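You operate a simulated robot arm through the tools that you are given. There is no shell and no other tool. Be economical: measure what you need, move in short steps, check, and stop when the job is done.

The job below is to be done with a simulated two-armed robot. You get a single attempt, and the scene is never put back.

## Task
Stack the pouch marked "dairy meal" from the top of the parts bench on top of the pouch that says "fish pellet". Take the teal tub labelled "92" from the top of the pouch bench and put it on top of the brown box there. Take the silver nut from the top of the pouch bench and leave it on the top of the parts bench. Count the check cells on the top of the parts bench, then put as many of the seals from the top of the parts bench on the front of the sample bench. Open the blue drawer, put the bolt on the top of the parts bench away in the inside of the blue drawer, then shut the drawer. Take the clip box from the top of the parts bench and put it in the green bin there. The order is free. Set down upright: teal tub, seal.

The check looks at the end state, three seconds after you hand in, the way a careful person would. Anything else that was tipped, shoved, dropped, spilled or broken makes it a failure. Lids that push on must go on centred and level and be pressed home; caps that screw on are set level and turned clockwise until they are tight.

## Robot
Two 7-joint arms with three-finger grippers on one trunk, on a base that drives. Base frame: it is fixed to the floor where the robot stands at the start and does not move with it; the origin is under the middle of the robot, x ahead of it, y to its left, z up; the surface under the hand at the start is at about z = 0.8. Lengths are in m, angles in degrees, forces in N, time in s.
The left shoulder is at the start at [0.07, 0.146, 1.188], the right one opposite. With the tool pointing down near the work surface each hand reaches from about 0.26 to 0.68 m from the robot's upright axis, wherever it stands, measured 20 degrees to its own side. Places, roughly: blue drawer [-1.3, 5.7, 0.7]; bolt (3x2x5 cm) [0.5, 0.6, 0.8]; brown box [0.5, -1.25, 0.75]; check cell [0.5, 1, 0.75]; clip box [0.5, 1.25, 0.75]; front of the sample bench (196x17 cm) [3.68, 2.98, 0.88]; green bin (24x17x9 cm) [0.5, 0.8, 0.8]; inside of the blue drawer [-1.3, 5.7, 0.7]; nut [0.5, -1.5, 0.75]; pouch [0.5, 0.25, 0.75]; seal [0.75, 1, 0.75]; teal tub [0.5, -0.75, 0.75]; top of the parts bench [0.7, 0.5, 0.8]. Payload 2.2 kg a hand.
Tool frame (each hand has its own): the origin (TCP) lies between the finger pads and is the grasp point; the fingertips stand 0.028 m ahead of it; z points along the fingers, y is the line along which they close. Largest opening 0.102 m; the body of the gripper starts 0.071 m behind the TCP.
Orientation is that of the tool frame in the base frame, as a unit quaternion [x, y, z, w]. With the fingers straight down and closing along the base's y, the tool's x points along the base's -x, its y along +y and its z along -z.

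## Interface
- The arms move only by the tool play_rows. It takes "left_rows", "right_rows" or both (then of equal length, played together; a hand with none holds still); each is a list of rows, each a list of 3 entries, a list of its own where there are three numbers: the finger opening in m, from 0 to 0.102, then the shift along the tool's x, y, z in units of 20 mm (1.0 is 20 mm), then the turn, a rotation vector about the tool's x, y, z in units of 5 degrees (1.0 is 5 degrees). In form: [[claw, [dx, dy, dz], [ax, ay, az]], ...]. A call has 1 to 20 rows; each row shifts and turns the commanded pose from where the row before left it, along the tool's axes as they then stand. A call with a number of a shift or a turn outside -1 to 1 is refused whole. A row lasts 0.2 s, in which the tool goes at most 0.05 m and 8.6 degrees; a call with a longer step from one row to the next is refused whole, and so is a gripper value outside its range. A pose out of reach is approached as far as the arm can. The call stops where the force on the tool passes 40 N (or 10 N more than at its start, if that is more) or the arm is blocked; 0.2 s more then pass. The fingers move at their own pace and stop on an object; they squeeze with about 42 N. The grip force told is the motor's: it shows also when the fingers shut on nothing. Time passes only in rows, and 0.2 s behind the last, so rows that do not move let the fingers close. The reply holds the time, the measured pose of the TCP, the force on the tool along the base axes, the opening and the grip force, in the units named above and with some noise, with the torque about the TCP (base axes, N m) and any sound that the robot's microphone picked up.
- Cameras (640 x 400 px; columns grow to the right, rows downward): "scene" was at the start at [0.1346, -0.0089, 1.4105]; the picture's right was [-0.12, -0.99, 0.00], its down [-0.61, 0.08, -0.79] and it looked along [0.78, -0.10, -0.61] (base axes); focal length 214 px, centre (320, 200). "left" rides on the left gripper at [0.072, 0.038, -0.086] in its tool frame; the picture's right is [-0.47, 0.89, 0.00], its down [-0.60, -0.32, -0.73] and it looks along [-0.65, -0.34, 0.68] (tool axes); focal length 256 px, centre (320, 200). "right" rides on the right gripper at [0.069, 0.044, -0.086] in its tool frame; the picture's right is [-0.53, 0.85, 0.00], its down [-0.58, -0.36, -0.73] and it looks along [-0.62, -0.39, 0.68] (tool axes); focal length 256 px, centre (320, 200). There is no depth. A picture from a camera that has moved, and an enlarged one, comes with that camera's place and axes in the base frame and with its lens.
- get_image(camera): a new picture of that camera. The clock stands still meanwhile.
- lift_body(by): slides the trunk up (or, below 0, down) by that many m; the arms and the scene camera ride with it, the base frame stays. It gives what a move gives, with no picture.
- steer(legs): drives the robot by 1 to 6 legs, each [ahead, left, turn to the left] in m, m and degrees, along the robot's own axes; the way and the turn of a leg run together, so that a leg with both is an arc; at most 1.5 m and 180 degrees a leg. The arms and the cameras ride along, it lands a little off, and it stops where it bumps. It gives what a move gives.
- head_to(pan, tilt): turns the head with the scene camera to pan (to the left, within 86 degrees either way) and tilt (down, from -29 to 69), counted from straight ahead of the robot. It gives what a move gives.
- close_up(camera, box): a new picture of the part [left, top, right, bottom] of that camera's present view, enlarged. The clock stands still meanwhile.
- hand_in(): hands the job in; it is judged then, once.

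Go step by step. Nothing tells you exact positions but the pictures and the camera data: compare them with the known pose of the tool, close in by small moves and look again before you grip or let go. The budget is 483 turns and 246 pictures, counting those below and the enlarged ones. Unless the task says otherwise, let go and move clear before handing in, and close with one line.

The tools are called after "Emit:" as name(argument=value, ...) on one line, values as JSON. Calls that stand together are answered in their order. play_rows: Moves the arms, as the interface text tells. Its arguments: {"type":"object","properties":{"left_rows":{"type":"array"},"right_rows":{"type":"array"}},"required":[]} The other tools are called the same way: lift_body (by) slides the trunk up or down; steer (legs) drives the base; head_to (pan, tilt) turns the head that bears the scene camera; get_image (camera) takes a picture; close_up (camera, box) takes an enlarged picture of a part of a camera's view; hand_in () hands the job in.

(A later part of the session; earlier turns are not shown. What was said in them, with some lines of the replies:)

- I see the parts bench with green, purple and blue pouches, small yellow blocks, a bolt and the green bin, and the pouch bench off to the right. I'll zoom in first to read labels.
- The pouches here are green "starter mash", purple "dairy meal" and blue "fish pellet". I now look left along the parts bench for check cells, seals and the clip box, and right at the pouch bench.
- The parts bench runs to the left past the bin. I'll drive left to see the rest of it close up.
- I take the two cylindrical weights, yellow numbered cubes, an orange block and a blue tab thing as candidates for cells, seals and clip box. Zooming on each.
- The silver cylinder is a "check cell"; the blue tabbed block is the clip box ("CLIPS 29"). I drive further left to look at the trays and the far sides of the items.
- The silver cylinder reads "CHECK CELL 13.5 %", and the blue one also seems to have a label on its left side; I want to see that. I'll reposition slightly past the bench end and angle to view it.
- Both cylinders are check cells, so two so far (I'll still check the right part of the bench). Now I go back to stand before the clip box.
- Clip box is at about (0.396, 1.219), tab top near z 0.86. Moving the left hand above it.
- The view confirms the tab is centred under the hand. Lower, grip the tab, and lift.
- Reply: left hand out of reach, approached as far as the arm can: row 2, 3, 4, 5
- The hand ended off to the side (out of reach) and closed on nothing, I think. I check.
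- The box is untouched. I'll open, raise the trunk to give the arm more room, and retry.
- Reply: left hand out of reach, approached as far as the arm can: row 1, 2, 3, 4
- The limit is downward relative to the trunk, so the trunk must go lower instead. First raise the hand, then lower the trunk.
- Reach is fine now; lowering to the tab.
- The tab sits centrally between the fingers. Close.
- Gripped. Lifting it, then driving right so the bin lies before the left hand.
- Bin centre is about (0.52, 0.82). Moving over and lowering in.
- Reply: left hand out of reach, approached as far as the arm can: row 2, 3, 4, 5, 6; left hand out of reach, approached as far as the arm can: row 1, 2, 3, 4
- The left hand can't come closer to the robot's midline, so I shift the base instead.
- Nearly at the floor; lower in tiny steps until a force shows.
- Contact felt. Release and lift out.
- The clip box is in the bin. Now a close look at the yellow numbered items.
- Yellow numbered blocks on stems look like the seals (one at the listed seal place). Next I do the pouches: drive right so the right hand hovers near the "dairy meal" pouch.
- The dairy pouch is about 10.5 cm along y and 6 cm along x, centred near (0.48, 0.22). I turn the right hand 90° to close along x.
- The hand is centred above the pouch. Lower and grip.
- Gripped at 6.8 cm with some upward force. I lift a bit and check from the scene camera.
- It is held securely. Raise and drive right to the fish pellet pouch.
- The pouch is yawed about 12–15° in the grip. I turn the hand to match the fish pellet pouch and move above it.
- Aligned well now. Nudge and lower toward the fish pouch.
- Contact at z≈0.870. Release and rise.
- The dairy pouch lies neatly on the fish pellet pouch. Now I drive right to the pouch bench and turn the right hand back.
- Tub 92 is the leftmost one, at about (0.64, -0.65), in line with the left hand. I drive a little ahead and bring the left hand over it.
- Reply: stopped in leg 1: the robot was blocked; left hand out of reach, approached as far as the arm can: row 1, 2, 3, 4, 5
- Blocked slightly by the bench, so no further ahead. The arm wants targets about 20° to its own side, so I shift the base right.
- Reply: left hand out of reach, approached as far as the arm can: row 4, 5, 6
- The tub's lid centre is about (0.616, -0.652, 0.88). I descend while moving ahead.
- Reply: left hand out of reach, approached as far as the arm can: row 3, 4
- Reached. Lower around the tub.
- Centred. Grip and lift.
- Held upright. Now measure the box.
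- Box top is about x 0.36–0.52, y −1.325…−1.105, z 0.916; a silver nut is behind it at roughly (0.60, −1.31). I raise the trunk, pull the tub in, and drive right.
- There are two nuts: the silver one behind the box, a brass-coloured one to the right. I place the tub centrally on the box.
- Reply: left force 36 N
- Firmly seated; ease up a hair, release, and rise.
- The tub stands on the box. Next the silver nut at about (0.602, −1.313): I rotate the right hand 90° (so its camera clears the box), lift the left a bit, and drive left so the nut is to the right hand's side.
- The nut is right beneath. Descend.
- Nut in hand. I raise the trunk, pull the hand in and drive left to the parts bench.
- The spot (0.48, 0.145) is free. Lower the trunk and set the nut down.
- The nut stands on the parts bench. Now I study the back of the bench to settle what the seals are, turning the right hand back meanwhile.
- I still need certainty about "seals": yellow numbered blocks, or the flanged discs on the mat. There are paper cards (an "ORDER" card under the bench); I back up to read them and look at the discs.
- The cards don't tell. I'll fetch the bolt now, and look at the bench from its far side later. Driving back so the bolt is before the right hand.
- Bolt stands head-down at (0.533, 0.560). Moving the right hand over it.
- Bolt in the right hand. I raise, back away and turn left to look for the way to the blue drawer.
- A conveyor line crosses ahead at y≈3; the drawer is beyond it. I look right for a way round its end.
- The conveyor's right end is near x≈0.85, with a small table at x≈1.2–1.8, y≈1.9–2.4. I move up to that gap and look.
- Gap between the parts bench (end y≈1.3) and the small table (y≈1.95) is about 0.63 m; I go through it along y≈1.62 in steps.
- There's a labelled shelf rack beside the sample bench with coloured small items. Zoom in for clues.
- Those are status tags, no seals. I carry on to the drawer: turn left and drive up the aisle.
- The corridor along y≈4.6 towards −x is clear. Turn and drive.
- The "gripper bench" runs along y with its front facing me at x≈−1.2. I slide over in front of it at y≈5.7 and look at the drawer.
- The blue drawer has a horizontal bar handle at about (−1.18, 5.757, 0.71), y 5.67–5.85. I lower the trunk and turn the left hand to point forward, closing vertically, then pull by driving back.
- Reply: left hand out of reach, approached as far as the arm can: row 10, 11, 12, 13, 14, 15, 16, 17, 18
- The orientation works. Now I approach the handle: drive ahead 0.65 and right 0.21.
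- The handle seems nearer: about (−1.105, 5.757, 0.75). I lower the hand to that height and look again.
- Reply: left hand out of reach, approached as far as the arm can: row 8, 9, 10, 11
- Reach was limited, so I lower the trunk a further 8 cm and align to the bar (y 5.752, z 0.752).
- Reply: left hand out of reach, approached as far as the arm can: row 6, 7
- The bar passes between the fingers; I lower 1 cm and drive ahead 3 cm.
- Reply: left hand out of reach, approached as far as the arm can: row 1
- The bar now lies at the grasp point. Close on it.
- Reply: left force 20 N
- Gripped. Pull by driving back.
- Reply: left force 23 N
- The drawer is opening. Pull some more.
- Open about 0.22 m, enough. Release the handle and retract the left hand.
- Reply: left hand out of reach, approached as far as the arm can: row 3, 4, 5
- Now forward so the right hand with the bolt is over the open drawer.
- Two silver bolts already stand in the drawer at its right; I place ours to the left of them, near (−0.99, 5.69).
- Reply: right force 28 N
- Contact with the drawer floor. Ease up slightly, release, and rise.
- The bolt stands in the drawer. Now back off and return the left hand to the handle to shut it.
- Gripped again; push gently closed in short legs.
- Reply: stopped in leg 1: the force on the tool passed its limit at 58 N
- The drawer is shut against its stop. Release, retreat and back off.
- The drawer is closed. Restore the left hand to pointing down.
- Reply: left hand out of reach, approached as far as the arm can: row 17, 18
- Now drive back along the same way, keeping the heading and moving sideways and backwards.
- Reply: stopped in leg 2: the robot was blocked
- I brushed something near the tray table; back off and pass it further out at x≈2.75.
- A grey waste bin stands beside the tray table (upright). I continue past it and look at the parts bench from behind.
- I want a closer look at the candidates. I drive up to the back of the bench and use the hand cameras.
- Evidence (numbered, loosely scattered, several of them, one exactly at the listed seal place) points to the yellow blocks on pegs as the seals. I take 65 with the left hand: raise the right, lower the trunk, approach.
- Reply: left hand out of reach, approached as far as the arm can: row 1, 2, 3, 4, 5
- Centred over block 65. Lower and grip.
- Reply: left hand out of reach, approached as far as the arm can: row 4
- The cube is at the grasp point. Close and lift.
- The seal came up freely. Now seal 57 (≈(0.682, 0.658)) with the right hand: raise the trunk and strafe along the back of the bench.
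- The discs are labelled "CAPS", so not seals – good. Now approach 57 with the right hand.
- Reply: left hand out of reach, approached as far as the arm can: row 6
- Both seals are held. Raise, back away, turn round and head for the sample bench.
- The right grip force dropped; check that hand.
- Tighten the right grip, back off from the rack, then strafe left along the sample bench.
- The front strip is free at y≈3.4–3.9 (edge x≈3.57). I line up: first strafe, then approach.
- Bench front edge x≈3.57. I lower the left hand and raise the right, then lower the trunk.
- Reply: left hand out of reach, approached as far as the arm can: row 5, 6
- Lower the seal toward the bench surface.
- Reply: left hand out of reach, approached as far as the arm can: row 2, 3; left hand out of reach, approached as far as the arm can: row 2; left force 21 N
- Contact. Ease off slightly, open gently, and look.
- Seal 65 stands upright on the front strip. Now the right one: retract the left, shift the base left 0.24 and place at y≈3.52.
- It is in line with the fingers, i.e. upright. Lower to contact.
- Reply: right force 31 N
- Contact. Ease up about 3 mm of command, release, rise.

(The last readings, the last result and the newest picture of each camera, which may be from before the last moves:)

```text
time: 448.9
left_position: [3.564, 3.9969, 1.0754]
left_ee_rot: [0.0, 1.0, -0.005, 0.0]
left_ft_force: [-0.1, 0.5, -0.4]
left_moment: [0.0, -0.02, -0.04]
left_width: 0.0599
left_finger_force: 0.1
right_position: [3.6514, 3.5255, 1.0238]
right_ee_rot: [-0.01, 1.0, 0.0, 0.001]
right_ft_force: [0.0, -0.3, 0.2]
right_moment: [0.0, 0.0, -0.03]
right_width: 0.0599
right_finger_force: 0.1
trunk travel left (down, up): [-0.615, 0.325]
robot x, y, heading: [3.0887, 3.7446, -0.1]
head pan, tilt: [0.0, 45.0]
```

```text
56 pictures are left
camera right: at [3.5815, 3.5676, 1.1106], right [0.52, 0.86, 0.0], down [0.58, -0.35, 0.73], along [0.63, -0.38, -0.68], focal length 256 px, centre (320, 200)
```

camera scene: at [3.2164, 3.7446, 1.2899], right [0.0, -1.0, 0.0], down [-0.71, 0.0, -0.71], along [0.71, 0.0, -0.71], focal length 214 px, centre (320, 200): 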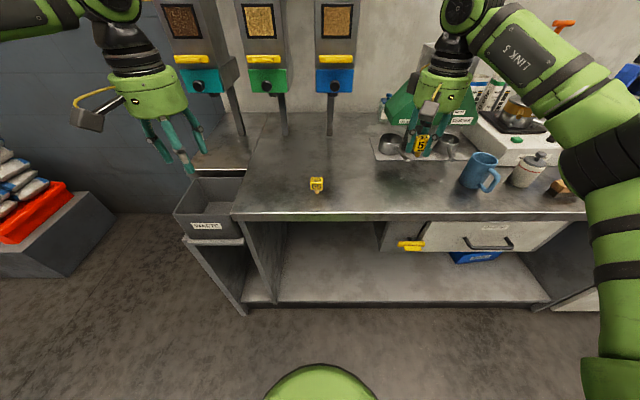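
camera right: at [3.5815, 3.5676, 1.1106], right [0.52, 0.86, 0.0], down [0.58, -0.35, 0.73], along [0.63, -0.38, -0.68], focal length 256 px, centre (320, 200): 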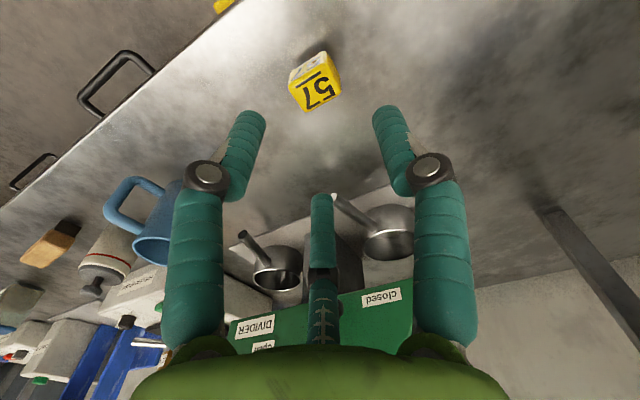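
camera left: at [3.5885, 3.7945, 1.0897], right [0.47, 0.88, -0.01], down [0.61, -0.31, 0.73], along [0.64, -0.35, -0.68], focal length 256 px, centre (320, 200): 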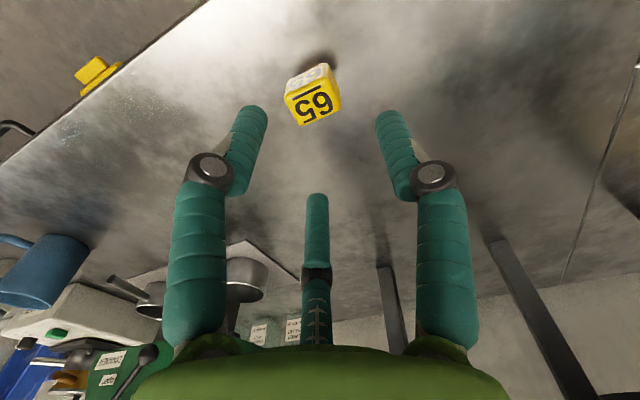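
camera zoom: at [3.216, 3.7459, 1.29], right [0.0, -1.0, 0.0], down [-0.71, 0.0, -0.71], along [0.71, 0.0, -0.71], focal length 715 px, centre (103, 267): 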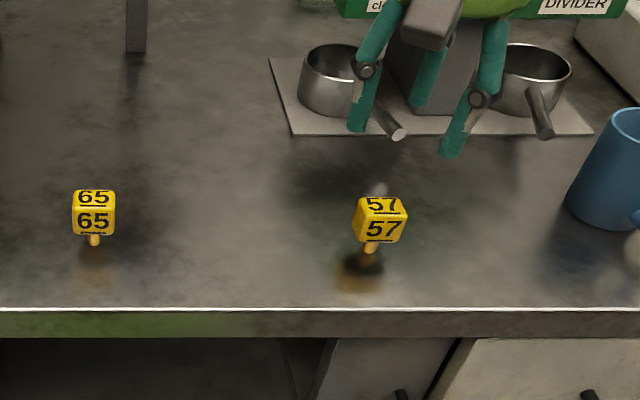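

Emit:
close_up(camera="scene", box=[380, 165, 425, 205])

Emit:
close_up(camera="scene", box=[295, 165, 340, 205])

```text
10.00 times, centred on (402, 185) of scene
camera zoom: at [3.216, 3.7459, 1.29], right [0.0, -1.0, 0.0], down [-0.71, 0.0, -0.71], along [0.71, 0.0, -0.71], focal length 2145 px, centre (-505, 350)
```

zoom: 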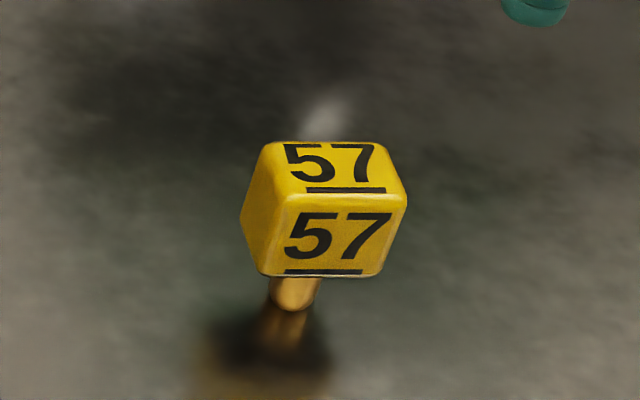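

```text
10.00 times, centred on (318, 185) of scene
camera zoom: at [3.216, 3.7459, 1.29], right [0.0, -1.0, 0.0], down [-0.71, 0.0, -0.71], along [0.71, 0.0, -0.71], focal length 2145 px, centre (345, 350)
```

zoom: 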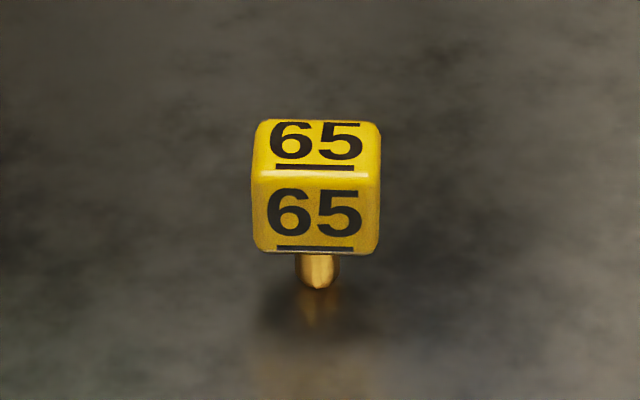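

Both seals stand upright on the front strip; hands are free. I raise and back away, then take one last look.

Emit:
lift_body(by=0.15)

Emit:
steer(legs=[[-0.5, 0, 0]])

Emit:
head_to(pan=0, tilt=30)

Emit:
get_image(camera="scene")

```text
time: 450.7
left_position: [3.5655, 3.9962, 1.2249]
left_ee_rot: [0.001, 1.0, -0.004, -0.001]
left_ft_force: [-0.3, -0.2, 0.8]
left_moment: [0.0, 0.01, -0.02]
left_width: 0.06
left_finger_force: 0.0
right_position: [3.6516, 3.5241, 1.1743]
right_ee_rot: [-0.009, 1.0, 0.001, 0.0]
right_ft_force: [0.1, 0.0, 0.7]
right_moment: [0.02, 0.01, -0.01]
right_width: 0.0601
right_finger_force: 0.1
trunk travel left (down, up): [-0.765, 0.175]
robot x, y, heading: [3.0885, 3.7423, -0.0]
head pan, tilt: [0.0, 45.0]
```

```text
time: 453.6
left_position: [3.0725, 3.9977, 1.2243]
left_ee_rot: [-0.002, 1.0, -0.004, -0.002]
left_ft_force: [-0.2, 0.1, -0.3]
left_moment: [0.0, 0.0, 0.03]
left_width: 0.06
left_finger_force: 0.1
right_position: [3.1614, 3.5271, 1.1737]
right_ee_rot: [-0.012, 1.0, 0.001, -0.001]
right_ft_force: [-0.1, 0.5, -0.2]
right_moment: [-0.03, 0.04, -0.01]
right_width: 0.0601
right_finger_force: 0.0
trunk travel left (down, up): [-0.765, 0.175]
robot x, y, heading: [2.594, 3.7457, -0.1]
head pan, tilt: [0.0, 45.0]
```

```text
time: 454.4
left_position: [3.0707, 3.9974, 1.2256]
left_ee_rot: [-0.002, 1.0, -0.003, -0.001]
left_ft_force: [-0.3, 0.7, -0.1]
left_moment: [-0.01, -0.01, 0.0]
left_width: 0.0603
left_finger_force: 0.0
right_position: [3.1602, 3.5272, 1.1729]
right_ee_rot: [-0.012, 1.0, 0.001, 0.001]
right_ft_force: [-0.7, 0.1, 0.3]
right_moment: [0.0, -0.04, 0.0]
right_width: 0.0599
right_finger_force: 0.0
trunk travel left (down, up): [-0.765, 0.175]
robot x, y, heading: [2.595, 3.745, 0.1]
head pan, tilt: [0.0, 30.0]
```

```text
53 pictures are left
camera scene: at [2.7331, 3.7459, 1.4626], right [0.0, -1.0, 0.0], down [-0.5, 0.0, -0.87], along [0.87, 0.0, -0.5], focal length 214 px, centre (320, 200)
```

scene: 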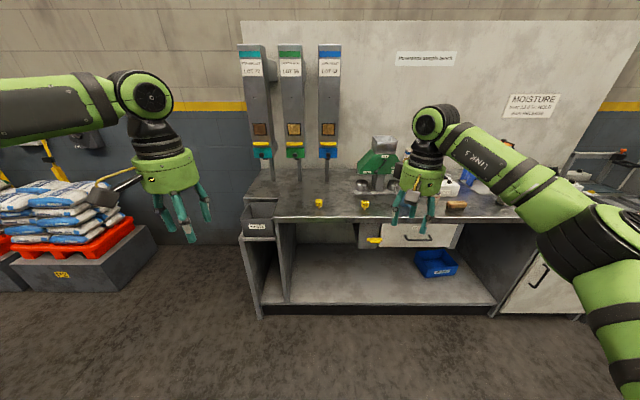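

Both seals stand upright on the front of the sample bench, every other item was seen in place after I set it, and the hands are clear. Handing in.

Emit:
hand_in()

```text
The job is handed in.
```

The job is handed in with every step done, though the pick of the seals rests on a judgement: nothing on the bench is labelled "seal". I took the yellow numbered blocks on pegs as the seals, mainly because one stood where the seal was listed, and put two (65 and 57) upright on the front of the sample bench, one for each of the two check cells. Earlier the robot bumped the front edge of the pouch bench and, later, something beside the tray table, most likely the grey waste bin. The bin was still upright afterwards and I saw nothing tipped or moved.
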